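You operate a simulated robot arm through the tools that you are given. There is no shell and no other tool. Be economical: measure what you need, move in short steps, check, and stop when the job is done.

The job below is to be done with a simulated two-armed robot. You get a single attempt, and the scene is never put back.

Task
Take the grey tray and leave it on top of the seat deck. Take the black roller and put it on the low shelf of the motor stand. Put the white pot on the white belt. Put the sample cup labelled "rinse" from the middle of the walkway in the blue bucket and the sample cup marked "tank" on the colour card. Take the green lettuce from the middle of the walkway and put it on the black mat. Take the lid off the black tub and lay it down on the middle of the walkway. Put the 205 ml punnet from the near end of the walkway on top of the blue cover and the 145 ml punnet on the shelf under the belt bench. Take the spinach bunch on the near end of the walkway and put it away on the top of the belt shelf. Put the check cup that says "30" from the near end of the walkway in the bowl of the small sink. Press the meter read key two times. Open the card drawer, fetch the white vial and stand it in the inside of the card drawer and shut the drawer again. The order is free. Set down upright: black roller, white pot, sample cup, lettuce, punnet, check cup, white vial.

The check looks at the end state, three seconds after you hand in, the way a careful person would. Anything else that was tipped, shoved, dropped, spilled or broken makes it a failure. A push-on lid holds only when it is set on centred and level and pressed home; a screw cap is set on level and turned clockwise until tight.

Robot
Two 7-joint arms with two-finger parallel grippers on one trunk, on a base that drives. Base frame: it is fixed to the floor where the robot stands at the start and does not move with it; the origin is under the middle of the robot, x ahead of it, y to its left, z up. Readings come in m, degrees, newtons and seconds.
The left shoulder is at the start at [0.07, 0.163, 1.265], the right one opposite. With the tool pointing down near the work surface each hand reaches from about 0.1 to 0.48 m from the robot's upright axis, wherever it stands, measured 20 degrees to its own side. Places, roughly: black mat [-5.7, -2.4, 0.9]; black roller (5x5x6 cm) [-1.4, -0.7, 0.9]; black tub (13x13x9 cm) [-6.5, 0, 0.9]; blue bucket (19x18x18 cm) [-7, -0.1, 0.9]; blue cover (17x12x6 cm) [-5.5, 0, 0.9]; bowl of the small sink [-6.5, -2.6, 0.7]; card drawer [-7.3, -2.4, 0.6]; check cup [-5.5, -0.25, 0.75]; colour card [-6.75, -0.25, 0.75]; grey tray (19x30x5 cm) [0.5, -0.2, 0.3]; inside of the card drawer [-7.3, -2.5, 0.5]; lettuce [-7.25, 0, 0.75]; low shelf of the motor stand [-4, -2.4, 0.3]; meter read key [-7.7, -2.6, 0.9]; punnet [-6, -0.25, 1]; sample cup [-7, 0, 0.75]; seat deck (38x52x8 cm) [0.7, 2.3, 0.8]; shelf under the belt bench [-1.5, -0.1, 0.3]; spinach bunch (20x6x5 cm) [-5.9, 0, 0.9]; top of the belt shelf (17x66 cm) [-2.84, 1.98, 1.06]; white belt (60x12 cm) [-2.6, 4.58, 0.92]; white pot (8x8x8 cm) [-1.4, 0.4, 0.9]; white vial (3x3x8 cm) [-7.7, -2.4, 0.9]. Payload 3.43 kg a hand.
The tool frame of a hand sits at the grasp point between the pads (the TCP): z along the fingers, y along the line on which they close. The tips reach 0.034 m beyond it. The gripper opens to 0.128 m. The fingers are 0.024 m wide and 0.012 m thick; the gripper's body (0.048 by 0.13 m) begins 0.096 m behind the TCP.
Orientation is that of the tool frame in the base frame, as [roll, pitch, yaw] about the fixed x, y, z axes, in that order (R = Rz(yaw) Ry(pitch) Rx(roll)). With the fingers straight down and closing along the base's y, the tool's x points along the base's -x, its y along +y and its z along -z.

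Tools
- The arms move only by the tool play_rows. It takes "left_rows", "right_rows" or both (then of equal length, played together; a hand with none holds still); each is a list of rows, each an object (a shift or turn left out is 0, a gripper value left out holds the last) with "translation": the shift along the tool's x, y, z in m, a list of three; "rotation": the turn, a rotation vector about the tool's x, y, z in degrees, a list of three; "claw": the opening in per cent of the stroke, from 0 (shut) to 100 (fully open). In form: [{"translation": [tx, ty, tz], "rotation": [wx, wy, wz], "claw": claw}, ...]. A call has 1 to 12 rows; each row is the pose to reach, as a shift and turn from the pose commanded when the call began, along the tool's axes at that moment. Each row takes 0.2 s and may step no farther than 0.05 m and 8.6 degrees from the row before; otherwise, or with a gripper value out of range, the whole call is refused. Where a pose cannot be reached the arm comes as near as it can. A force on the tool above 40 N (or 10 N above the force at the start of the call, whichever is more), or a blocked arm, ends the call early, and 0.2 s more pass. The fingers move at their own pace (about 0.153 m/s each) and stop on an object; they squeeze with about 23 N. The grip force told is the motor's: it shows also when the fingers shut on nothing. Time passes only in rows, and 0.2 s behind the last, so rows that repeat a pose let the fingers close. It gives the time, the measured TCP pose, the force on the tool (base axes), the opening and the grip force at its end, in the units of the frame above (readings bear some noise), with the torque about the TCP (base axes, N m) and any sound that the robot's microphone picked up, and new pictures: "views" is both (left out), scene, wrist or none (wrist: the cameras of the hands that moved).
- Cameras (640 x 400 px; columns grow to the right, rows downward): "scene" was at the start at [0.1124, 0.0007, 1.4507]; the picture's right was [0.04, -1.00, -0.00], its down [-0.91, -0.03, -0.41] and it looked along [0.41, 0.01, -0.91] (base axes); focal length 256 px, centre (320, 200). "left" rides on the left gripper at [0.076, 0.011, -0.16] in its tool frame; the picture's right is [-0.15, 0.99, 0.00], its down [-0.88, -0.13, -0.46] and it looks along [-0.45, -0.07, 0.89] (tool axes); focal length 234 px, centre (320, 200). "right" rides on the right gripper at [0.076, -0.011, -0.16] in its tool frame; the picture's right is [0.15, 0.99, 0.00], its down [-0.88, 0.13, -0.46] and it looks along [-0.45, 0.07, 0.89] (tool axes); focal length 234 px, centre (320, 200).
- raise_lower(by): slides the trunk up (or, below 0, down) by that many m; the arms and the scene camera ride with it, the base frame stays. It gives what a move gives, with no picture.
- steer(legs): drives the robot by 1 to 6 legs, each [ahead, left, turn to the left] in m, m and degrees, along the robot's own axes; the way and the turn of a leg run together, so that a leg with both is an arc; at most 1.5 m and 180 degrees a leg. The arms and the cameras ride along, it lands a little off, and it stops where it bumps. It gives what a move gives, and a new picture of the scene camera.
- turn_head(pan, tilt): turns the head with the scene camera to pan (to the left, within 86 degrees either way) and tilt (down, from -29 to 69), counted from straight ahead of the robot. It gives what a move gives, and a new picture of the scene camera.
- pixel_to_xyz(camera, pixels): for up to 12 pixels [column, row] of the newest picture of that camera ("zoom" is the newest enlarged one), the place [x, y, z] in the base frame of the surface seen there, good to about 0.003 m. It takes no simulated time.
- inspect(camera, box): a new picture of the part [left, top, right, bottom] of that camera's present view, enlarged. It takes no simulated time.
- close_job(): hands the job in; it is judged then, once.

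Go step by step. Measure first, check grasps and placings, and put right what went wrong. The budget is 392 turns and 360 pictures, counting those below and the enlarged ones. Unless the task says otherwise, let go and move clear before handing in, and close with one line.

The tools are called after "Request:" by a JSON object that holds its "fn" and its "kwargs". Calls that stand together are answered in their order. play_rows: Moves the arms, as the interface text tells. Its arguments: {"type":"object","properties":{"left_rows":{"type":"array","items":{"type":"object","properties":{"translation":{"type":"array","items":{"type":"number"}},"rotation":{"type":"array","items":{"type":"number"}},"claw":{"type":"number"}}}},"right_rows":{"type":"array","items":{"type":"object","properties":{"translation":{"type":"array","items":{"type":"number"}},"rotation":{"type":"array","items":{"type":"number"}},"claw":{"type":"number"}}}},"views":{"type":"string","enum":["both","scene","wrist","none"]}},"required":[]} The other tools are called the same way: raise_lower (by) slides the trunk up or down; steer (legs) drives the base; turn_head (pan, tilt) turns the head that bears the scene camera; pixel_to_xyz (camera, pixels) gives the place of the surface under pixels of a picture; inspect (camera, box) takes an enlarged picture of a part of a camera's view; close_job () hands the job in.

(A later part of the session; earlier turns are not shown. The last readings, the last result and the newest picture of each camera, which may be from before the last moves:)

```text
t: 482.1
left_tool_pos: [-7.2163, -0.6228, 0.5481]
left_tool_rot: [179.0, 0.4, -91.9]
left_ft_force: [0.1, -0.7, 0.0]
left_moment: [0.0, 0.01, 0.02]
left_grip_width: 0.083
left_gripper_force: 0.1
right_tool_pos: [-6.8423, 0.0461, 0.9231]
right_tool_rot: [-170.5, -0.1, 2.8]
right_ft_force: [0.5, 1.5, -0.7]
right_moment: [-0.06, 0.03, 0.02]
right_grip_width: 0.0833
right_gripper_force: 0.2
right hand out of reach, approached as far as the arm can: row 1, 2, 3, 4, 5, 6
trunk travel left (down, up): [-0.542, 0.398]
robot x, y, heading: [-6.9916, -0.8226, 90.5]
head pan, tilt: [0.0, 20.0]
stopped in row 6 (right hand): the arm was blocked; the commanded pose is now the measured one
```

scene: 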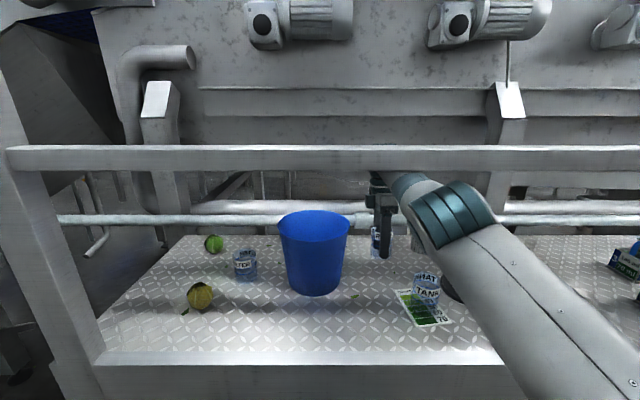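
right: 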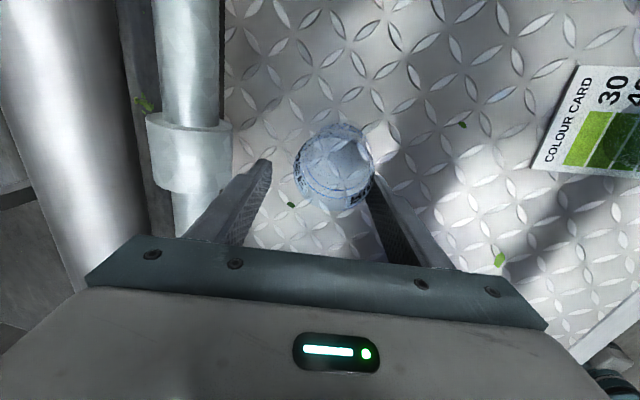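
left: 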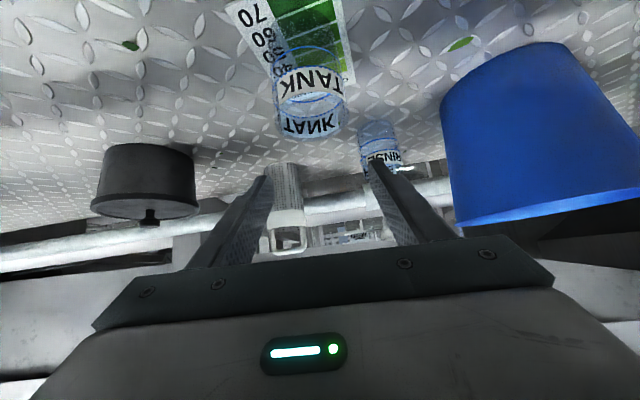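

The reach is marginal here. Lean the hand back further in place first (brings the wrist closer), then rise.

Request:
{"fn": "play_rows", "kwargs": {"right_rows": [{"rotation": [5, 0, 0]}, {"rotation": [10, 0, 0]}, {"rotation": [15, 0, 0]}, {"translation": [0, 0.003, -0.015], "rotation": [18, 0, 0]}, {"translation": [0, 0.006, -0.03], "rotation": [20, 0, 0]}, {"translation": [0, 0.01, -0.045], "rotation": [20, 0, 0]}, {"translation": [0, 0.01, -0.045], "rotation": [20, 0, 0]}], "views": "both"}}

```text
t: 483.3
left_tool_pos: [-7.2146, -0.6229, 0.5461]
left_tool_rot: [179.0, 0.5, -92.0]
left_ft_force: [0.6, 0.4, 0.5]
left_moment: [0.0, -0.03, -0.03]
left_grip_width: 0.0833
left_gripper_force: 0.2
right_tool_pos: [-6.8436, 0.1119, 0.9474]
right_tool_rot: [-152.5, 0.2, 2.4]
right_ft_force: [-4.3, -21.3, -4.2]
right_moment: [-1.0, 0.2, -0.37]
right_grip_width: 0.0952
right_gripper_force: 10.4
right hand out of reach, approached as far as the arm can: row 1, 2, 3, 4, 5, 6
trunk travel left (down, up): [-0.542, 0.398]
robot x, y, heading: [-6.9895, -0.8212, 90.1]
head pan, tilt: [0.0, 20.0]
stopped in row 6 (right hand): the force on the tool passed its limit at 42 N (the readings are from after the stop); the commanded pose is now the measured one
```

scene: 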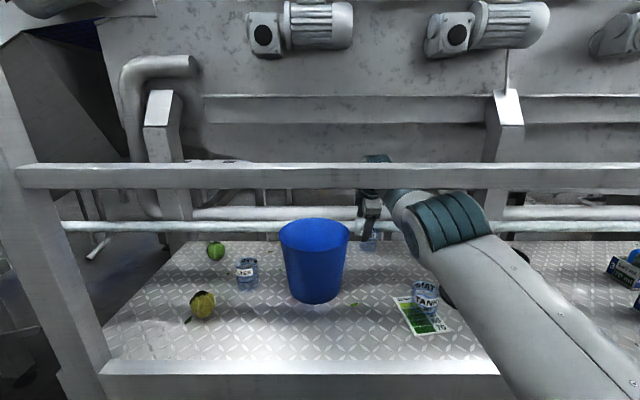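
right: 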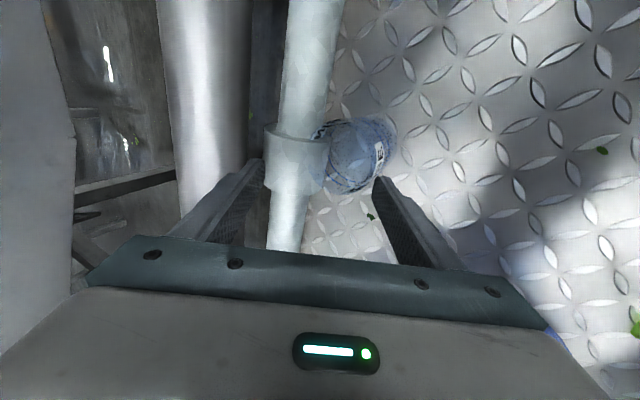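

The elbow is jammed under the rail, making the hand drift north; the cup is still upright by the pipe. Free it: lower the trunk 3.5 cm, then slide the hand east off the cup by strafing right 0.1.

Request:
{"fn": "raise_lower", "kwargs": {"by": -0.035}}

Request:
{"fn": "inspect", "kwargs": {"camera": "right", "box": [160, 60, 480, 260]}}

```text
t: 484.1
left_tool_pos: [-7.2152, -0.6245, 0.5128]
left_tool_rot: [179.0, 0.9, -91.9]
left_ft_force: [0.1, 0.0, -1.2]
left_moment: [0.01, 0.03, 0.03]
left_grip_width: 0.0832
left_gripper_force: 0.0
right_tool_pos: [-6.8448, 0.1125, 0.9338]
right_tool_rot: [-150.7, 0.0, 2.5]
right_ft_force: [-1.8, -10.8, 33.2]
right_moment: [1.67, 0.51, 0.45]
right_grip_width: 0.0871
right_gripper_force: 3.5
trunk travel left (down, up): [-0.507, 0.433]
robot x, y, heading: [-6.9894, -0.8211, 90.1]
head pan, tilt: [0.0, 20.0]
```

```text
2.00 times, centred on (320, 160) of right
```

zoom: 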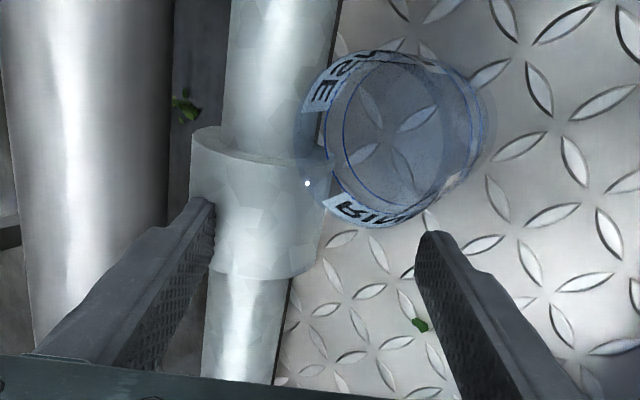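

The fingers straddle the pipe and the cup stands free, east of the fingers. Locate the cup exactly.

Request:
{"fn": "pixel_to_xyz", "kwargs": {"camera": "zoom", "pixels": [[325, 85], [370, 215], [480, 120], [420, 60], [400, 215], [310, 180], [435, 245], [205, 210], [260, 160]]}}

```text
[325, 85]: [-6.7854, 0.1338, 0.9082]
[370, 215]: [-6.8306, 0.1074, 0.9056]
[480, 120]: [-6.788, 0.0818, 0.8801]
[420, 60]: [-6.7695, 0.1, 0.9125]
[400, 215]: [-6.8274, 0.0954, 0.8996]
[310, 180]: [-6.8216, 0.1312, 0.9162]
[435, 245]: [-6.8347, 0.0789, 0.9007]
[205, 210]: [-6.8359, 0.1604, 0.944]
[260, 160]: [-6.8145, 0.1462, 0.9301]
```

Cup is upright at (−6.80, 0.105). The arm is over-stretched (0.93 m). Drive ahead 0.04 and raise the hand straight up off the pipe.

Request:
{"fn": "steer", "kwargs": {"legs": [[0.04, 0, 0]]}}

Request:
{"fn": "play_rows", "kwargs": {"right_rows": [{"translation": [0, -0.008, -0.02]}, {"translation": [0, -0.016, -0.04]}, {"translation": [0, -0.022, -0.06]}, {"translation": [0, -0.022, -0.075]}, {"translation": [0, -0.022, -0.075]}], "views": "both"}}

```text
t: 484.9
left_tool_pos: [-7.2138, -0.5835, 0.5106]
left_tool_rot: [179.0, 0.4, -92.0]
left_ft_force: [0.1, 0.5, -1.2]
left_moment: [-0.03, -0.01, 0.02]
left_grip_width: 0.0831
left_gripper_force: 0.0
right_tool_pos: [-6.8447, 0.1554, 0.9157]
right_tool_rot: [-152.1, 0.1, 2.4]
right_ft_force: [-0.2, 0.7, -1.6]
right_moment: [-0.03, -0.03, 0.0]
right_grip_width: 0.083
right_gripper_force: 0.1
trunk travel left (down, up): [-0.507, 0.433]
robot x, y, heading: [-6.9932, -0.7834, 90.1]
head pan, tilt: [0.0, 20.0]
```

scene: 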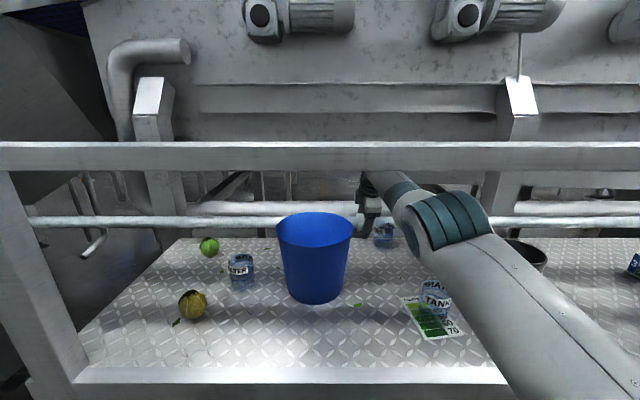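

```text
t: 486.1
left_tool_pos: [-7.2145, -0.5834, 0.5099]
left_tool_rot: [178.9, 0.6, -92.1]
left_ft_force: [-0.8, 1.2, 0.6]
left_moment: [-0.04, 0.0, 0.03]
left_grip_width: 0.0831
left_gripper_force: 0.0
right_tool_pos: [-6.8436, 0.1364, 0.9943]
right_tool_rot: [-152.0, 0.1, 2.4]
right_ft_force: [-0.1, 0.0, 0.1]
right_moment: [0.0, -0.01, 0.0]
right_grip_width: 0.0832
right_gripper_force: 0.2
trunk travel left (down, up): [-0.507, 0.433]
robot x, y, heading: [-6.9921, -0.7796, 90.1]
head pan, tilt: [0.0, 20.0]
```

scene: 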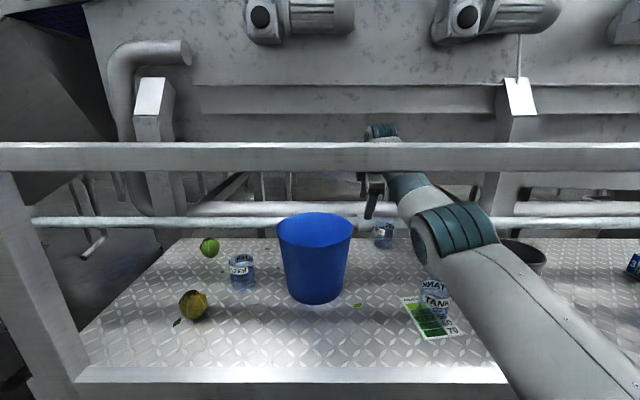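
right: 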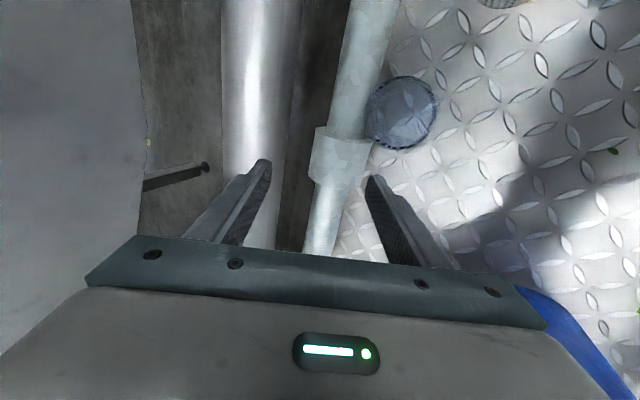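

Free and clear. Pull the hand south ~0.12 at this height, then roll it back +90° to the normal orientation.

Request:
{"fn": "play_rows", "kwargs": {"right_rows": [{"translation": [0, 0.04, -0.022]}, {"translation": [0, 0.08, -0.044]}, {"translation": [0, 0.11, -0.06]}, {"translation": [0, 0.11, -0.06]}], "views": "none"}}

Request:
{"fn": "play_rows", "kwargs": {"right_rows": [{"rotation": [0, 0, 8.5]}, {"rotation": [0, 0, 17]}, {"rotation": [0, 0, 25.5]}, {"rotation": [0, 0, 34]}, {"rotation": [0, 0, 42.5]}, {"rotation": [0, 0, 51]}, {"rotation": [0, 0, 59.5]}, {"rotation": [0, 0, 68]}, {"rotation": [0, 0, 76.5]}, {"rotation": [0, 0, 85]}, {"rotation": [0, 0, 90]}], "views": "wrist"}}

```text
t: 487.1
left_tool_pos: [-7.2146, -0.5844, 0.5098]
left_tool_rot: [178.9, 0.5, -91.9]
left_ft_force: [-0.7, -0.1, 0.4]
left_moment: [0.03, -0.02, 0.01]
left_grip_width: 0.0829
left_gripper_force: 0.1
right_tool_pos: [-6.8397, 0.0118, 0.9966]
right_tool_rot: [-152.1, 0.0, 2.4]
right_ft_force: [0.2, -0.1, 0.3]
right_moment: [-0.01, 0.0, 0.02]
right_grip_width: 0.0834
right_gripper_force: 0.0
trunk travel left (down, up): [-0.507, 0.433]
robot x, y, heading: [-6.9858, -0.7791, 90.2]
head pan, tilt: [0.0, 20.0]
```

```text
t: 489.6
left_tool_pos: [-7.2144, -0.5836, 0.5103]
left_tool_rot: [178.9, 0.5, -92.0]
left_ft_force: [0.5, -0.8, 0.2]
left_moment: [-0.02, 0.0, -0.03]
left_grip_width: 0.0831
left_gripper_force: 0.1
right_tool_pos: [-6.8379, 0.0116, 0.9955]
right_tool_rot: [179.8, 28.0, -87.7]
right_ft_force: [-0.1, 0.0, 0.0]
right_moment: [0.03, -0.02, -0.02]
right_grip_width: 0.0831
right_gripper_force: 0.1
trunk travel left (down, up): [-0.507, 0.433]
robot x, y, heading: [-6.992, -0.7802, 90.1]
head pan, tilt: [0.0, 20.0]
```

right: 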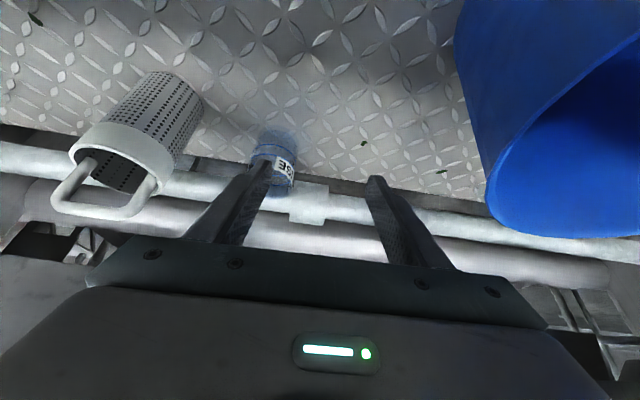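

Normal orientation at 28° tilt works. The cup is at (272,160); measure it.

Request:
{"fn": "pixel_to_xyz", "kwargs": {"camera": "right", "pixels": [[272, 155], [258, 150], [294, 165], [285, 168], [275, 140], [262, 148]]}}

Request:
{"fn": "inspect", "kwargs": {"camera": "right", "box": [220, 110, 360, 200]}}

```text
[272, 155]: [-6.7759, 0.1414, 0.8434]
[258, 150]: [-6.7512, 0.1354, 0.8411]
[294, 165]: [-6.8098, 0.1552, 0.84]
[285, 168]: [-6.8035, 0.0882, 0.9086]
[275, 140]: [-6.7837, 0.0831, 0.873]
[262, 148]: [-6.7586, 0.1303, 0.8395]
```

```text
4.44 times, centred on (290, 155) of right
```

zoom: 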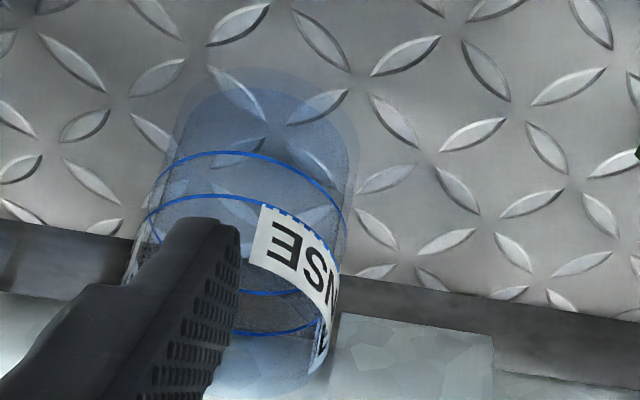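

Cup centre ≈(−6.796, 0.106). Move above it then descend.

Request:
{"fn": "play_rows", "kwargs": {"right_rows": [{"translation": [-0.037, -0.022, 0.022]}, {"translation": [-0.07, -0.0445, 0.043]}, {"translation": [-0.05, -0.0445, 0.08]}, {"translation": [-0.036, -0.0445, 0.107]}, {"translation": [-0.027, -0.0445, 0.125]}, {"translation": [-0.027, -0.0445, 0.125]}], "views": "wrist"}}

```text
t: 490.9
left_tool_pos: [-7.2145, -0.586, 0.5119]
left_tool_rot: [179.0, 0.9, -92.0]
left_ft_force: [0.3, 0.9, -0.1]
left_moment: [0.0, -0.02, 0.03]
left_grip_width: 0.0836
left_gripper_force: 0.1
right_tool_pos: [-6.797, 0.0941, 0.9061]
right_tool_rot: [180.0, 28.6, -87.7]
right_ft_force: [1.0, 0.4, 0.7]
right_moment: [0.04, -0.01, 0.03]
right_grip_width: 0.0831
right_gripper_force: 0.0
trunk travel left (down, up): [-0.507, 0.433]
robot x, y, heading: [-6.9909, -0.7877, 90.1]
head pan, tilt: [0.0, 20.0]
```

right: 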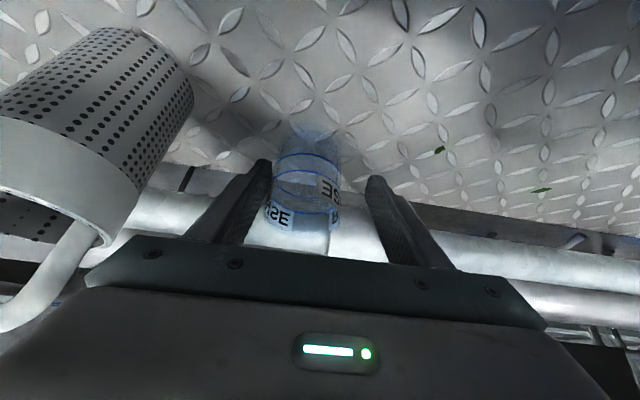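

The cup is between the fingers. Close and lift 3 cm.

Request:
{"fn": "play_rows", "kwargs": {"right_rows": [{"translation": [0, -0.005, 0]}, {"translation": [0, -0.005, 0], "claw": 30}, {"translation": [0, -0.005, 0], "claw": 0}, {"translation": [0, -0.005, 0]}, {"translation": [0, -0.005, 0]}, {"translation": [-0.007, -0.005, -0.0132]}, {"translation": [-0.014, -0.005, -0.0265]}, {"translation": [-0.014, -0.005, -0.0265]}], "views": "wrist"}}

```text
t: 492.8
left_tool_pos: [-7.2137, -0.5835, 0.5103]
left_tool_rot: [179.0, 0.6, -92.0]
left_ft_force: [-0.7, 0.0, -0.6]
left_moment: [-0.02, -0.01, -0.01]
left_grip_width: 0.0832
left_gripper_force: 0.0
right_tool_pos: [-6.7933, 0.0957, 0.9276]
right_tool_rot: [179.8, 27.9, -87.7]
right_ft_force: [0.5, -13.2, -0.3]
right_moment: [-0.31, -0.03, -0.11]
right_grip_width: 0.0587
right_gripper_force: 22.9
trunk travel left (down, up): [-0.507, 0.433]
robot x, y, heading: [-6.9926, -0.782, 90.2]
head pan, tilt: [0.0, 20.0]
```

right: 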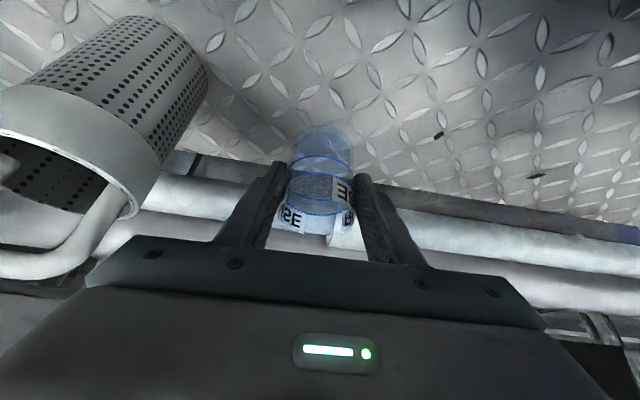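

The cup touches the pipe behind (13 N). Pull it south and raise to clear the rim (target z 1.085).

Request:
{"fn": "play_rows", "kwargs": {"right_rows": [{"translation": [0.03, 0, -0.016]}, {"translation": [0.06, 0, -0.033]}, {"translation": [0.07, 0, -0.075]}, {"translation": [0.06, 0, -0.11]}, {"translation": [0.055, 0, -0.145]}, {"translation": [0.05, 0, -0.18]}, {"translation": [0.0465, 0, -0.204]}, {"translation": [0.0465, 0, -0.204]}], "views": "both"}}

```text
t: 494.6
left_tool_pos: [-7.214, -0.5831, 0.5097]
left_tool_rot: [179.0, 0.4, -92.0]
left_ft_force: [1.1, 0.3, 0.7]
left_moment: [0.02, 0.0, 0.03]
left_grip_width: 0.0833
left_gripper_force: 0.1
right_tool_pos: [-6.7875, -0.0395, 1.0863]
right_tool_rot: [179.9, 28.0, -87.7]
right_ft_force: [-0.2, -0.4, -0.4]
right_moment: [-0.02, -0.01, -0.01]
right_grip_width: 0.0587
right_gripper_force: 22.9
trunk travel left (down, up): [-0.507, 0.433]
robot x, y, heading: [-6.991, -0.7827, 90.2]
head pan, tilt: [0.0, 20.0]
```

scene: 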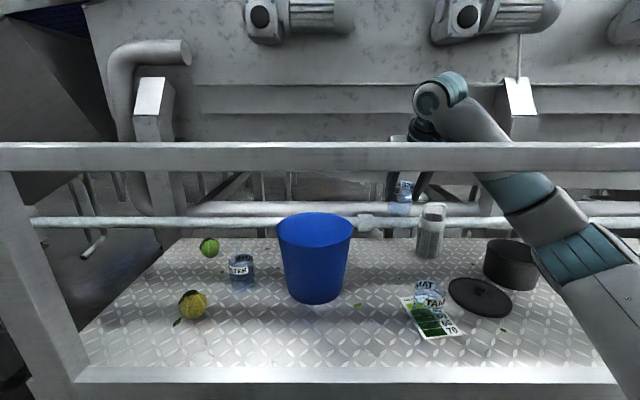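
right: 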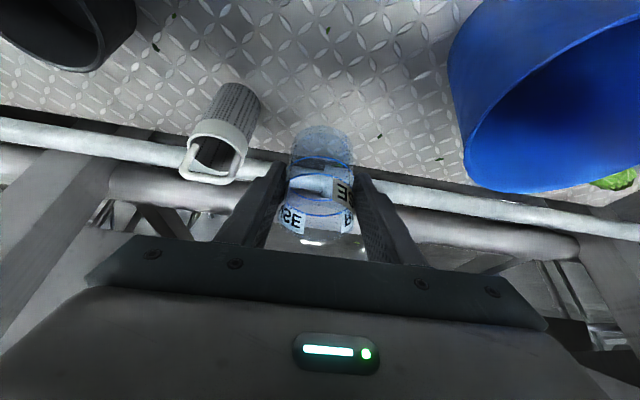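

The cup is lifted upright to clear the rim (bottom ≈1.018 vs rim 1.008). Move it 0.20 west over the bucket.

Request:
{"fn": "play_rows", "kwargs": {"right_rows": [{"translation": [0, 0.04, 0]}, {"translation": [0, 0.08, 0]}, {"translation": [0, 0.12, 0]}, {"translation": [0, 0.16, 0]}, {"translation": [-0.005, 0.2, 0.003]}, {"translation": [-0.005, 0.2, 0.003]}], "views": "both"}}

```text
t: 495.9
left_tool_pos: [-7.2142, -0.5841, 0.51]
left_tool_rot: [179.0, 0.6, -92.0]
left_ft_force: [1.1, 0.1, 0.1]
left_moment: [0.01, -0.01, 0.0]
left_grip_width: 0.0833
left_gripper_force: 0.1
right_tool_pos: [-6.9869, -0.042, 1.0862]
right_tool_rot: [179.9, 28.0, -87.7]
right_ft_force: [0.8, -0.1, 0.2]
right_moment: [-0.01, 0.0, 0.0]
right_grip_width: 0.0585
right_gripper_force: 22.7
trunk travel left (down, up): [-0.507, 0.433]
robot x, y, heading: [-6.989, -0.7835, 90.0]
head pan, tilt: [0.0, 20.0]
```

scene: 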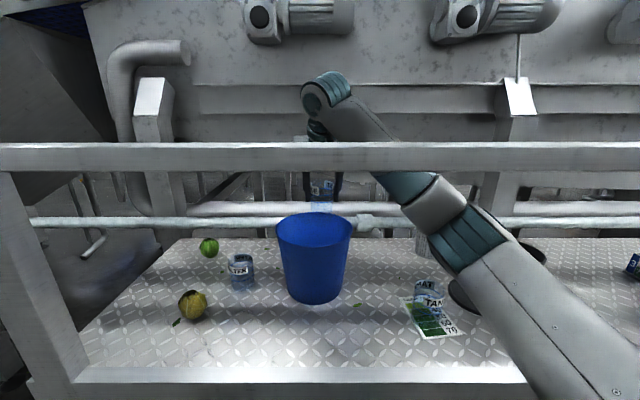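
right: 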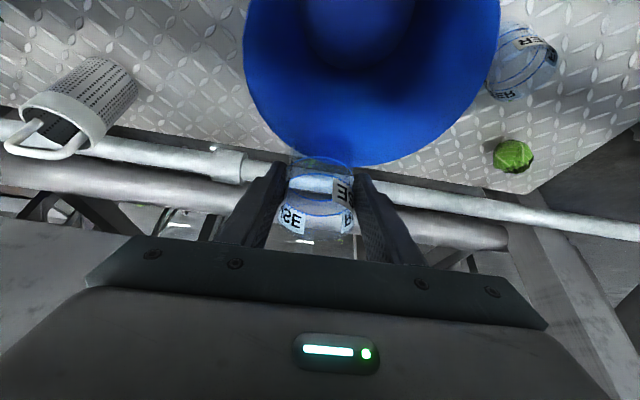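

Positioned over the bucket. Shift 12 mm south for wall clearance and descend 13 cm.

Request:
{"fn": "play_rows", "kwargs": {"right_rows": [{"translation": [0.0106, 0, -0.0056]}, {"translation": [0.0247, 0, 0.0209]}, {"translation": [0.0388, 0, 0.0474]}, {"translation": [0.0528, 0, 0.0739]}, {"translation": [0.0669, 0, 0.1004]}, {"translation": [0.0763, 0, 0.118]}, {"translation": [0.0763, 0, 0.118]}], "views": "both"}}

```text
t: 497.6
left_tool_pos: [-7.2131, -0.5839, 0.5098]
left_tool_rot: [178.9, 0.4, -92.0]
left_ft_force: [-0.6, 0.5, 0.0]
left_moment: [0.02, -0.03, -0.01]
left_grip_width: 0.0834
left_gripper_force: 0.0
right_tool_pos: [-6.9868, -0.054, 0.946]
right_tool_rot: [179.9, 28.0, -87.7]
right_ft_force: [-1.0, -0.9, 0.0]
right_moment: [-0.03, 0.03, 0.0]
right_grip_width: 0.0586
right_gripper_force: 22.8
trunk travel left (down, up): [-0.507, 0.433]
robot x, y, heading: [-6.9911, -0.7796, 90.1]
head pan, tilt: [0.0, 20.0]
```

scene: 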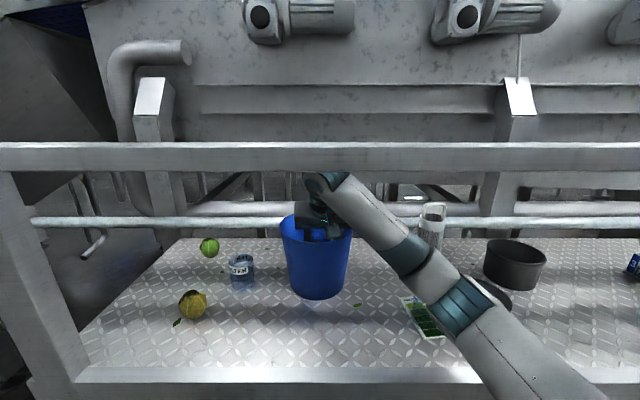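
right: 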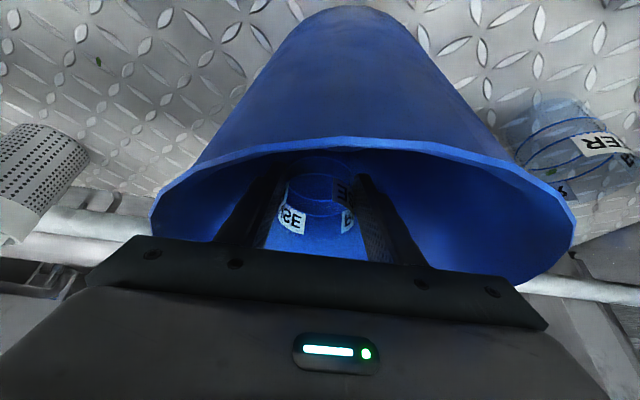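

Inside without contact. Check my forearm's clearance above the TANK cup, then go the last 3 cm.

Request:
{"fn": "pixel_to_xyz", "kwargs": {"camera": "scene", "pixels": [[400, 262], [430, 290], [455, 320], [470, 345], [425, 318]]}}

Request:
{"fn": "play_rows", "kwargs": {"right_rows": [{"translation": [0.0047, 0, 0.0088]}, {"translation": [0.0085, 0, 0.0159]}, {"translation": [0.0113, 0, 0.0212]}, {"translation": [0.0131, 0, 0.0247]}, {"translation": [0.0145, 0, 0.0274]}, {"translation": [0.0145, 0, 0.0274]}], "views": "wrist"}}

```text
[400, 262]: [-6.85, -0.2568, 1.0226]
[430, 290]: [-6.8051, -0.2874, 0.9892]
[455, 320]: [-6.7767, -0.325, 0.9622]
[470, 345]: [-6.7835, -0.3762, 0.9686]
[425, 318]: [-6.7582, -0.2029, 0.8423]
```

```text
t: 498.2
left_tool_pos: [-7.215, -0.5848, 0.5102]
left_tool_rot: [178.9, 0.7, -92.0]
left_ft_force: [-0.2, 0.7, 0.5]
left_moment: [0.01, 0.01, 0.0]
left_grip_width: 0.0834
left_gripper_force: 0.0
right_tool_pos: [-6.9857, -0.0554, 0.9383]
right_tool_rot: [179.8, 28.9, -87.6]
right_ft_force: [-0.1, -2.8, 22.0]
right_moment: [-1.33, -1.31, -0.08]
right_grip_width: 0.0583
right_gripper_force: 22.9
trunk travel left (down, up): [-0.507, 0.433]
robot x, y, heading: [-6.9873, -0.7825, 90.3]
head pan, tilt: [0.0, 20.0]
stopped in row 3 (right hand): the force on the tool passed its limit at 45 N (the readings are from after the stop); the commanded pose is now the measured one
```

right: 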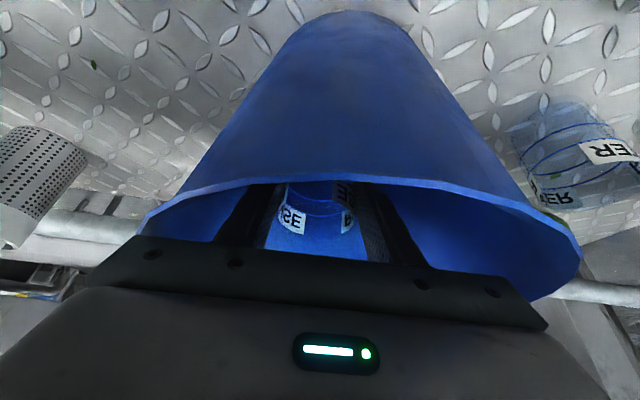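

The body's corner touched the rim (lever +6 cm/−6 cm). Raise 2 cm, shift 14 mm north so the corners clear, and descend again.

Request:
{"fn": "play_rows", "kwargs": {"right_rows": [{"translation": [-0.0094, 0, -0.0177]}, {"translation": [-0.0222, 0, -0.0109]}, {"translation": [-0.0222, 0, -0.0109]}], "views": "none"}}

Request:
{"fn": "play_rows", "kwargs": {"right_rows": [{"translation": [0.0047, 0, 0.0088]}, {"translation": [0.0094, 0, 0.0177]}, {"translation": [0.0131, 0, 0.0247]}, {"translation": [0.016, 0, 0.03]}, {"translation": [0.0183, 0, 0.0344]}, {"translation": [0.0183, 0, 0.0344]}], "views": "wrist"}}

```text
t: 499.0
left_tool_pos: [-7.2157, -0.5829, 0.5102]
left_tool_rot: [178.9, 0.5, -92.0]
left_ft_force: [-0.2, 0.1, 0.0]
left_moment: [0.03, -0.02, 0.0]
left_grip_width: 0.0833
left_gripper_force: 0.1
right_tool_pos: [-6.9835, -0.0386, 0.9549]
right_tool_rot: [179.9, 28.4, -87.6]
right_ft_force: [0.5, 1.0, 0.6]
right_moment: [0.01, 0.02, 0.03]
right_grip_width: 0.0586
right_gripper_force: 23.4
trunk travel left (down, up): [-0.507, 0.433]
robot x, y, heading: [-6.9891, -0.782, 90.0]
head pan, tilt: [0.0, 20.0]
```

```text
t: 499.8
left_tool_pos: [-7.2131, -0.5831, 0.5113]
left_tool_rot: [178.9, 0.6, -92.2]
left_ft_force: [0.0, 0.0, 0.3]
left_moment: [-0.03, -0.01, 0.03]
left_grip_width: 0.0831
left_gripper_force: 0.0
right_tool_pos: [-6.9843, -0.0377, 0.94]
right_tool_rot: [179.9, 29.6, -87.9]
right_ft_force: [0.2, -2.2, 22.0]
right_moment: [-1.29, -1.39, -0.13]
right_grip_width: 0.0588
right_gripper_force: 23.7
trunk travel left (down, up): [-0.507, 0.433]
robot x, y, heading: [-6.9909, -0.7807, 90.1]
head pan, tilt: [0.0, 20.0]
stopped in row 3 (right hand): the force on the tool passed its limit at 47 N (the readings are from after the stop); the commanded pose is now the measured one
```

right: 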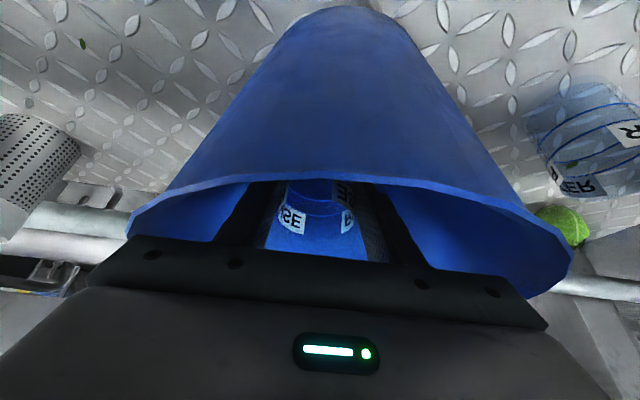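

The bucket mouth appears shifted right of my hand in the image (rim 125–572 vs hand centre 318). Measure the rim ends.

Request:
{"fn": "pixel_to_xyz", "kwargs": {"camera": "right", "pixels": [[135, 215], [570, 255], [350, 178], [250, 182], [450, 195], [200, 190], [520, 215]]}}

Request:
{"fn": "pixel_to_xyz", "kwargs": {"camera": "scene", "pixels": [[279, 225], [351, 228], [285, 216], [345, 240]]}}

```text
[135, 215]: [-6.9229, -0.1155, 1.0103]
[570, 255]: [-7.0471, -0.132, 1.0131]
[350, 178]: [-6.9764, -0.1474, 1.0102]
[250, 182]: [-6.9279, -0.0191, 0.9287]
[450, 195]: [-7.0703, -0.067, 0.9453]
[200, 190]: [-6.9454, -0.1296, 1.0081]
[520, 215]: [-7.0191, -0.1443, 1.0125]
```

```text
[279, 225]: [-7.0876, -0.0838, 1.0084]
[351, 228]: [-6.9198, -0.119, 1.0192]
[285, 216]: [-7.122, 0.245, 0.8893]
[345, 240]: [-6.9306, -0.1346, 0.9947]
```

Bucket centre is really (−6.996, −0.060). Raise 1.5 cm, shift 12 mm west and 5 mm north, then descend.

Request:
{"fn": "play_rows", "kwargs": {"right_rows": [{"translation": [-0.007, 0, -0.0132]}, {"translation": [-0.0114, 0.012, -0.0109]}, {"translation": [-0.0114, 0.012, -0.0109]}], "views": "none"}}

Request:
{"fn": "play_rows", "kwargs": {"right_rows": [{"translation": [0.0047, 0, 0.0088]}, {"translation": [0.0085, 0, 0.0159]}, {"translation": [0.0113, 0, 0.0212]}, {"translation": [0.0141, 0, 0.0265]}, {"translation": [0.0164, 0, 0.0309]}, {"translation": [0.0188, 0, 0.0353]}, {"translation": [0.0188, 0, 0.0353]}], "views": "wrist"}}

```text
t: 500.6
left_tool_pos: [-7.2134, -0.5827, 0.5103]
left_tool_rot: [178.9, 0.4, -92.0]
left_ft_force: [-0.7, 0.1, -0.5]
left_moment: [-0.01, -0.01, 0.0]
left_grip_width: 0.0832
left_gripper_force: 0.1
right_tool_pos: [-6.9953, -0.0322, 0.9491]
right_tool_rot: [179.7, 29.2, -88.0]
right_ft_force: [-0.7, 0.2, 0.1]
right_moment: [-0.02, 0.02, 0.01]
right_grip_width: 0.0588
right_gripper_force: 23.2
trunk travel left (down, up): [-0.507, 0.433]
robot x, y, heading: [-6.989, -0.781, 89.9]
head pan, tilt: [0.0, 20.0]
```

```text
t: 502.2
left_tool_pos: [-7.2123, -0.5834, 0.5127]
left_tool_rot: [178.9, 0.7, -92.1]
left_ft_force: [0.5, 0.1, 0.2]
left_moment: [0.0, 0.0, -0.01]
left_grip_width: 0.083
left_gripper_force: 0.1
right_tool_pos: [-6.9923, -0.0327, 0.9248]
right_tool_rot: [179.9, 30.4, -88.0]
right_ft_force: [0.8, 1.0, -0.8]
right_moment: [-0.04, -0.02, 0.01]
right_grip_width: 0.0585
right_gripper_force: 23.1
trunk travel left (down, up): [-0.507, 0.433]
robot x, y, heading: [-6.9901, -0.7815, 90.0]
head pan, tilt: [0.0, 20.0]
```

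right: 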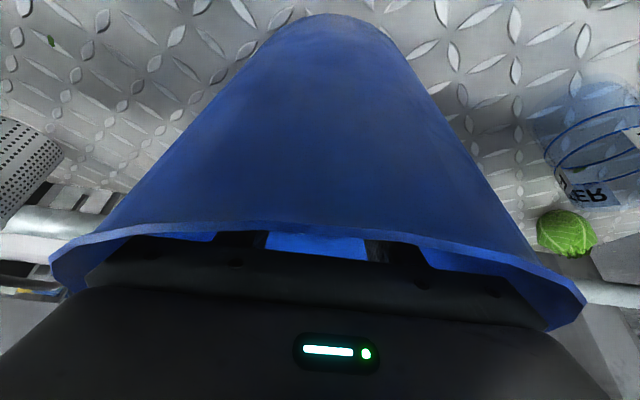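

Passing the rim without contact; cup bottom is now ~1.4 cm above the bucket floor, but the arm no longer descends. Check the forearm/elbow clearance.

Request:
{"fn": "inspect", "kwargs": {"camera": "scene", "box": [270, 160, 590, 360]}}

Request:
{"fn": "pixel_to_xyz", "kwargs": {"camera": "zoom", "pixels": [[240, 190], [300, 260], [350, 320], [380, 370], [330, 330], [280, 300], [420, 390]]}}

```text
2.00 times, centred on (430, 260) of scene
```

zoom: 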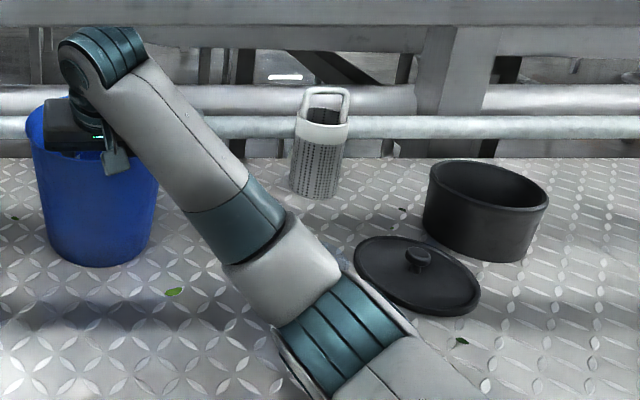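

```text
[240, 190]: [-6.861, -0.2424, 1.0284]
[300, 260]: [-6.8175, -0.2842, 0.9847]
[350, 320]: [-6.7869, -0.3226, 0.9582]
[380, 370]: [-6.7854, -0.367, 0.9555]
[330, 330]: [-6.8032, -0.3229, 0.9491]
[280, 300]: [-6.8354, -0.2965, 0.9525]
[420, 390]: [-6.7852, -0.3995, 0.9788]
```

The elbow rests on the deck edge (z≈0.84). Raise the trunk 4 cm and lower the hand by the arm 5.5 cm, to keep the elbow up.

Request:
{"fn": "raise_lower", "kwargs": {"by": 0.04}}

Request:
{"fn": "play_rows", "kwargs": {"right_rows": [{"translation": [0.0094, 0, 0.0177], "rotation": [0, 0.6, 0]}, {"translation": [0.0165, 0, 0.031], "rotation": [0, 1.2, 0]}, {"translation": [0.0212, 0, 0.0397], "rotation": [0, 1.8, 0]}, {"translation": [0.0235, 0, 0.0441], "rotation": [0, 1.8, 0]}, {"translation": [0.0254, 0, 0.0477], "rotation": [0, 1.8, 0]}, {"translation": [0.0254, 0, 0.0477], "rotation": [0, 1.8, 0]}], "views": "wrist"}}

```text
t: 503.0
left_tool_pos: [-7.2136, -0.583, 0.5506]
left_tool_rot: [178.9, 0.5, -92.1]
left_ft_force: [0.0, -0.4, -0.5]
left_moment: [-0.02, 0.04, 0.01]
left_grip_width: 0.0834
left_gripper_force: 0.0
right_tool_pos: [-6.997, -0.0325, 0.9478]
right_tool_rot: [179.8, 29.1, -87.8]
right_ft_force: [0.2, 0.6, -1.5]
right_moment: [-0.01, 0.01, 0.01]
right_grip_width: 0.0584
right_gripper_force: 22.8
trunk travel left (down, up): [-0.547, 0.393]
robot x, y, heading: [-6.9921, -0.7792, 90.1]
head pan, tilt: [0.0, 20.0]
```

```text
t: 503.9
left_tool_pos: [-7.2141, -0.5843, 0.5505]
left_tool_rot: [178.9, 0.5, -92.0]
left_ft_force: [0.1, 0.7, -0.1]
left_moment: [-0.03, 0.0, 0.01]
left_grip_width: 0.0832
left_gripper_force: 0.1
right_tool_pos: [-6.996, -0.0313, 0.9153]
right_tool_rot: [179.5, 28.3, -87.9]
right_ft_force: [0.0, -4.9, 16.1]
right_moment: [-1.93, -0.19, 0.0]
right_grip_width: 0.0588
right_gripper_force: 22.4
trunk travel left (down, up): [-0.547, 0.393]
robot x, y, heading: [-6.9913, -0.7846, 89.8]
head pan, tilt: [0.0, 20.0]
stopped in row 4 (right hand): the force on the tool passed its limit at 46 N (the readings are from after the stop); the commanded pose is now the measured one
```

right: 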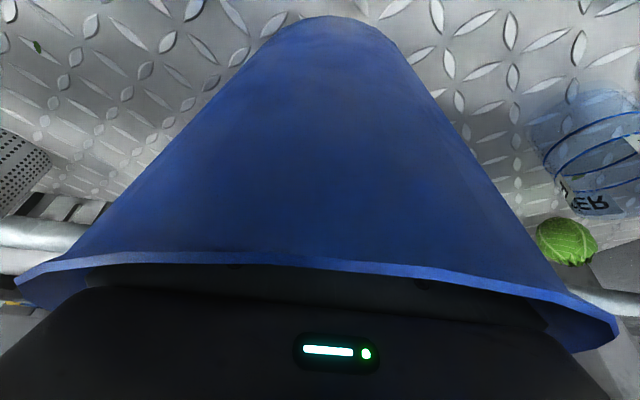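

Touching at the front rim with the cup bottom within ~4 mm of the floor. Ease up 2 mm, release, then rise straight out.

Request:
{"fn": "play_rows", "kwargs": {"right_rows": [{"translation": [-0.001, 0, -0.0018]}, {"translation": [-0.001, 0, -0.0018], "claw": 50}, {"translation": [-0.001, 0, -0.0018], "claw": 58}, {"translation": [-0.001, 0, -0.0018], "claw": 60}, {"translation": [-0.0104, 0, -0.0195]}, {"translation": [-0.0268, 0, -0.0503]}, {"translation": [-0.0432, 0, -0.0812]}, {"translation": [-0.0596, 0, -0.1121]}, {"translation": [-0.076, 0, -0.143]}, {"translation": [-0.0844, 0, -0.159]}], "views": "both"}}

```text
t: 506.1
left_tool_pos: [-7.2124, -0.5827, 0.5499]
left_tool_rot: [178.9, 0.5, -92.0]
left_ft_force: [0.0, -0.4, 0.7]
left_moment: [-0.01, -0.01, -0.01]
left_grip_width: 0.0829
left_gripper_force: 0.1
right_tool_pos: [-6.9952, -0.0307, 1.0934]
right_tool_rot: [179.7, 28.2, -88.0]
right_ft_force: [0.1, -0.8, 0.2]
right_moment: [0.01, 0.02, -0.01]
right_grip_width: 0.0769
right_gripper_force: 0.1
trunk travel left (down, up): [-0.547, 0.393]
robot x, y, heading: [-6.9914, -0.7799, 90.1]
head pan, tilt: [0.0, 20.0]
```

scene: 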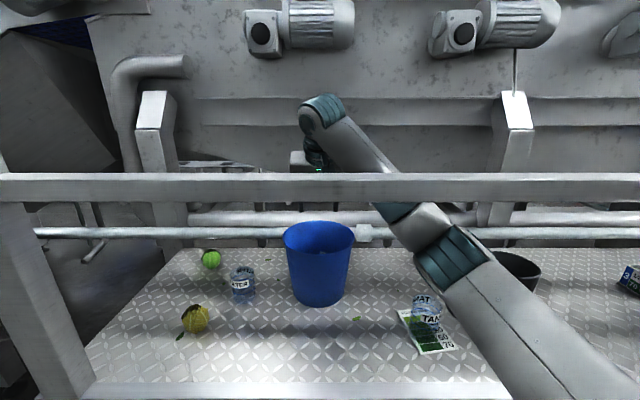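
right: 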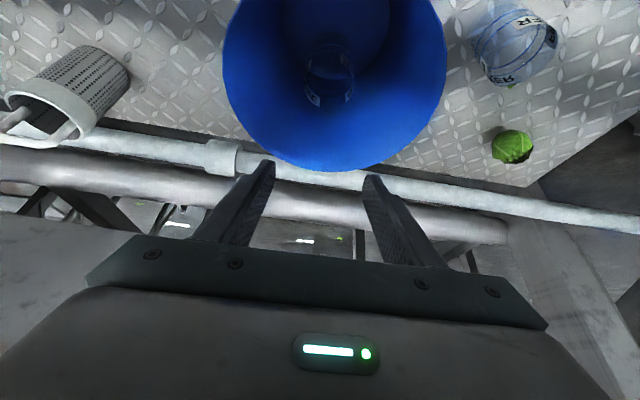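

RINSE cup stands in the bucket. Now bring the right hand out the way it came: east 0.165, then down to z≈0.965 with fingers closed.

Request:
{"fn": "play_rows", "kwargs": {"right_rows": [{"translation": [0, -0.045, 0], "claw": 0}, {"translation": [0, -0.09, 0]}, {"translation": [0, -0.135, 0]}, {"translation": [0, -0.165, 0]}, {"translation": [0.015, -0.165, 0.028]}, {"translation": [0.03, -0.165, 0.057]}, {"translation": [0.045, -0.165, 0.085]}, {"translation": [0.06, -0.165, 0.113]}, {"translation": [0.06, -0.165, 0.113]}], "views": "scene"}}

```text
t: 508.1
left_tool_pos: [-7.2142, -0.5837, 0.5502]
left_tool_rot: [179.0, 0.5, -92.0]
left_ft_force: [0.4, 0.7, -0.7]
left_moment: [0.0, 0.0, -0.01]
left_grip_width: 0.0835
left_gripper_force: 0.1
right_tool_pos: [-6.8313, -0.0244, 0.9632]
right_tool_rot: [179.6, 28.2, -87.9]
right_ft_force: [-1.2, -0.2, -0.6]
right_moment: [0.0, 0.0, 0.01]
right_grip_width: 0.0
right_gripper_force: 23.3
trunk travel left (down, up): [-0.547, 0.393]
robot x, y, heading: [-6.9921, -0.783, 90.0]
head pan, tilt: [0.0, 20.0]
```

scene: 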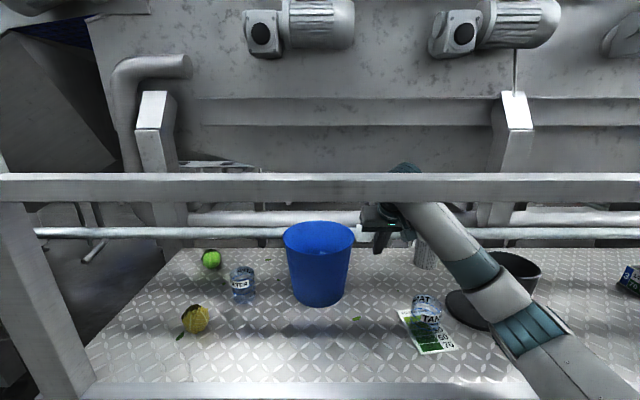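

Lower 2 cm by trunk to pass under the rail, and back out 0.42.

Request:
{"fn": "raise_lower", "kwargs": {"by": -0.025}}

Request:
{"fn": "steer", "kwargs": {"legs": [[-0.42, 0, 0]]}}

```text
t: 508.8
left_tool_pos: [-7.2132, -0.5828, 0.5256]
left_tool_rot: [179.0, 0.4, -92.0]
left_ft_force: [-0.2, 0.0, -0.7]
left_moment: [-0.01, -0.02, 0.03]
left_grip_width: 0.0831
left_gripper_force: 0.1
right_tool_pos: [-6.8317, -0.0237, 0.9382]
right_tool_rot: [179.4, 28.2, -87.9]
right_ft_force: [0.3, -1.2, 0.6]
right_moment: [-0.03, -0.02, -0.03]
right_grip_width: 0.0
right_gripper_force: 23.0
trunk travel left (down, up): [-0.522, 0.418]
robot x, y, heading: [-6.9904, -0.7787, 90.1]
head pan, tilt: [0.0, 20.0]
```

```text
t: 511.4
left_tool_pos: [-7.2154, -1.0025, 0.5264]
left_tool_rot: [178.9, 0.5, -92.1]
left_ft_force: [-0.4, -0.7, -0.1]
left_moment: [0.0, 0.0, 0.0]
left_grip_width: 0.0832
left_gripper_force: 0.0
right_tool_pos: [-6.8315, -0.4431, 0.9389]
right_tool_rot: [179.5, 28.3, -87.9]
right_ft_force: [0.6, -1.0, 0.7]
right_moment: [-0.03, 0.02, 0.02]
right_grip_width: 0.0001
right_gripper_force: 23.2
trunk travel left (down, up): [-0.522, 0.418]
robot x, y, heading: [-6.9895, -1.1982, 90.1]
head pan, tilt: [0.0, 20.0]
```

scene: 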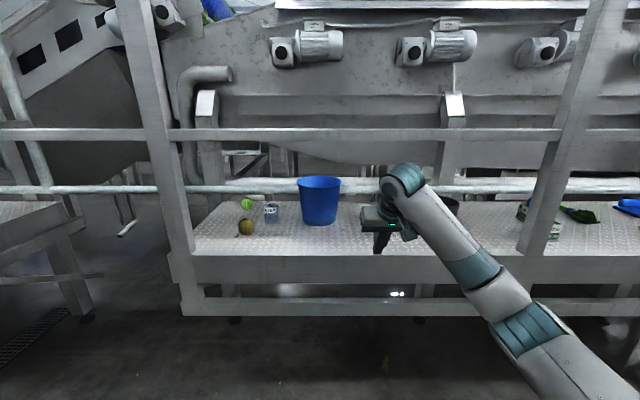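

Clear. Next the green lettuce at (−7.33, 0.06): strafe left 0.49 and drive ahead 0.3 with the right hand open.

Request:
{"fn": "steer", "kwargs": {"legs": [[0, 0.492, 0], [0.3, 0, 0]]}}

Request:
{"fn": "play_rows", "kwargs": {"right_rows": [{"claw": 75}, {}, {}], "views": "wrist"}}

```text
t: 515.9
left_tool_pos: [-7.705, -0.7025, 0.5254]
left_tool_rot: [178.9, 0.4, -91.8]
left_ft_force: [0.0, 0.3, -0.4]
left_moment: [-0.03, 0.0, 0.0]
left_grip_width: 0.0833
left_gripper_force: 0.1
right_tool_pos: [-7.3251, -0.1405, 0.9374]
right_tool_rot: [179.5, 28.2, -87.6]
right_ft_force: [-0.1, 1.2, -1.0]
right_moment: [-0.01, 0.0, -0.01]
right_grip_width: 0.0
right_gripper_force: 22.5
trunk travel left (down, up): [-0.522, 0.418]
robot x, y, heading: [-7.4823, -0.9036, 90.4]
head pan, tilt: [0.0, 20.0]
```

scene: 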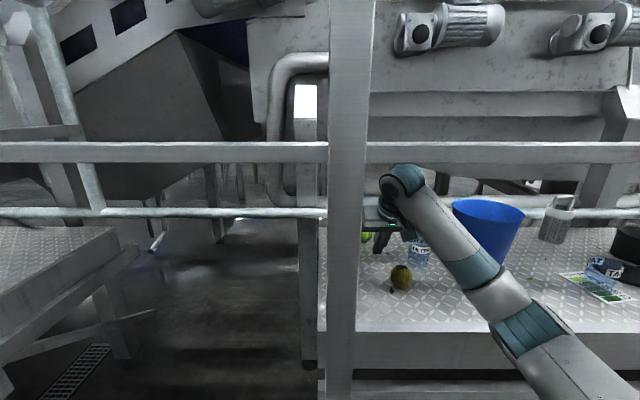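

```text
t: 516.7
left_tool_pos: [-7.7057, -0.7031, 0.5251]
left_tool_rot: [178.9, 0.5, -91.7]
left_ft_force: [-0.9, 1.1, -0.8]
left_moment: [-0.03, 0.0, -0.01]
left_grip_width: 0.0833
left_gripper_force: 0.1
right_tool_pos: [-7.3244, -0.1407, 0.9375]
right_tool_rot: [179.6, 28.1, -87.8]
right_ft_force: [-0.5, 0.2, -0.2]
right_moment: [0.03, -0.02, -0.02]
right_grip_width: 0.0958
right_gripper_force: 0.0
trunk travel left (down, up): [-0.522, 0.418]
robot x, y, heading: [-7.4835, -0.8996, 90.5]
head pan, tilt: [0.0, 20.0]
```

right: 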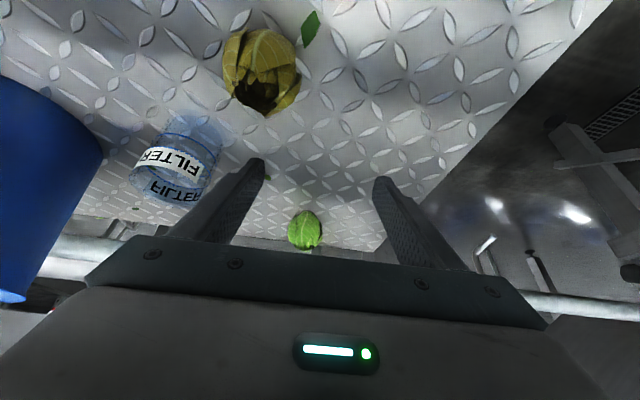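

Green lettuce visible at (303,230). Measure it.

Request:
{"fn": "pixel_to_xyz", "kwargs": {"camera": "right", "pixels": [[303, 230], [290, 228], [318, 230], [303, 213], [305, 245]]}}

```text
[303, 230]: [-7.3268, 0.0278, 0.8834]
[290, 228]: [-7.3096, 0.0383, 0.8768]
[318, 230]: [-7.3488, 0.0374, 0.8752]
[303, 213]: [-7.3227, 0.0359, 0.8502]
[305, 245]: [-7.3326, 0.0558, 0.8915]
```

Lettuce centre ≈(−7.329, 0.053). Drive ahead 0.13 and descend onto it, then close.

Request:
{"fn": "steer", "kwargs": {"legs": [[0.13, 0, -0.4]]}}

Request:
{"fn": "play_rows", "kwargs": {"right_rows": [{"translation": [-0.02, 0.003, 0.03]}, {"translation": [-0.023, 0.005, 0.06]}, {"translation": [-0.023, 0.005, 0.083]}, {"translation": [-0.023, 0.005, 0.083]}], "views": "wrist"}}

```text
t: 518.0
left_tool_pos: [-7.7041, -0.5712, 0.5245]
left_tool_rot: [178.9, 0.4, -92.1]
left_ft_force: [-0.5, 0.2, -0.2]
left_moment: [-0.03, 0.01, 0.02]
left_grip_width: 0.0832
left_gripper_force: 0.0
right_tool_pos: [-7.3202, -0.0124, 0.9366]
right_tool_rot: [179.5, 28.1, -88.1]
right_ft_force: [0.7, 1.8, -0.8]
right_moment: [-0.04, 0.01, 0.0]
right_grip_width: 0.0961
right_gripper_force: 0.1
trunk travel left (down, up): [-0.522, 0.418]
robot x, y, heading: [-7.4778, -0.7713, 90.0]
head pan, tilt: [0.0, 20.0]
```

scene: 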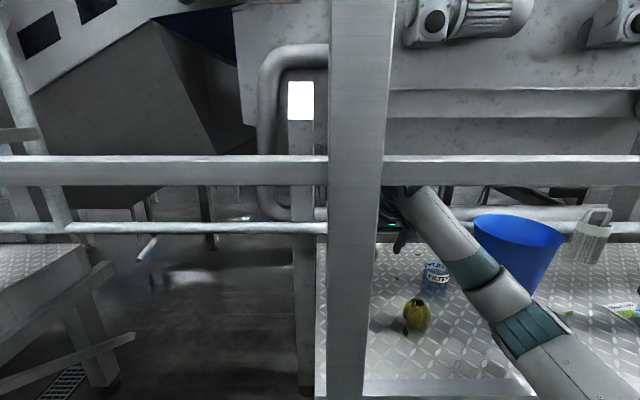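

```text
t: 519.0
left_tool_pos: [-7.7036, -0.5701, 0.5259]
left_tool_rot: [178.9, 0.5, -92.2]
left_ft_force: [0.1, 0.1, 0.3]
left_moment: [-0.01, 0.0, -0.01]
left_grip_width: 0.083
left_gripper_force: 0.1
right_tool_pos: [-7.3245, 0.0512, 0.8836]
right_tool_rot: [179.5, 28.6, -88.1]
right_ft_force: [-0.7, 0.9, -1.0]
right_moment: [-0.01, 0.01, -0.02]
right_grip_width: 0.0959
right_gripper_force: 0.1
trunk travel left (down, up): [-0.522, 0.418]
robot x, y, heading: [-7.4801, -0.7679, 89.8]
head pan, tilt: [0.0, 20.0]
```

right: 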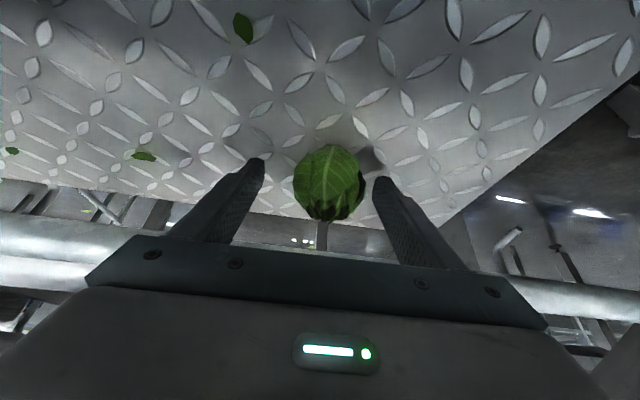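

Lettuce between the fingers. Close, lift 7 cm.

Request:
{"fn": "play_rows", "kwargs": {"right_rows": [{"translation": [0, 0.004, 0], "claw": 40}, {"translation": [0, 0.004, 0], "claw": 0}, {"translation": [0, 0.004, 0]}, {"translation": [0, 0.004, 0]}, {"translation": [-0.01, 0.004, -0.018]}, {"translation": [-0.02, 0.004, -0.036]}, {"translation": [-0.033, 0.004, -0.06]}, {"translation": [-0.033, 0.004, -0.06]}], "views": "wrist"}}

```text
t: 520.8
left_tool_pos: [-7.7047, -0.5716, 0.525]
left_tool_rot: [178.9, 0.4, -92.3]
left_ft_force: [-0.2, 0.0, 0.0]
left_moment: [0.0, -0.03, 0.0]
left_grip_width: 0.0833
left_gripper_force: 0.1
right_tool_pos: [-7.3295, 0.0463, 0.9439]
right_tool_rot: [179.4, 28.2, -88.2]
right_ft_force: [0.3, 0.7, -0.9]
right_moment: [0.02, -0.02, -0.01]
right_grip_width: 0.0577
right_gripper_force: 23.0
trunk travel left (down, up): [-0.522, 0.418]
robot x, y, heading: [-7.4803, -0.7707, 89.8]
head pan, tilt: [0.0, 20.0]
```

right: 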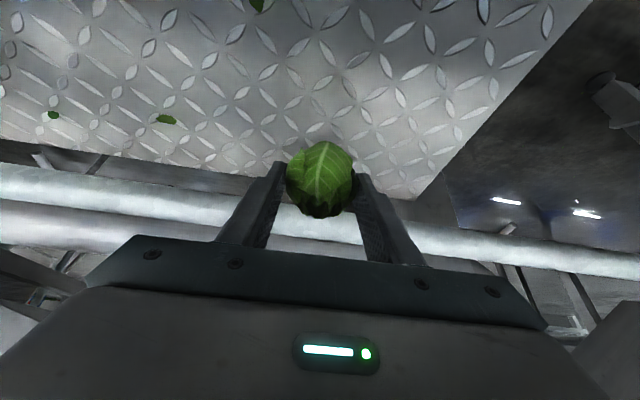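

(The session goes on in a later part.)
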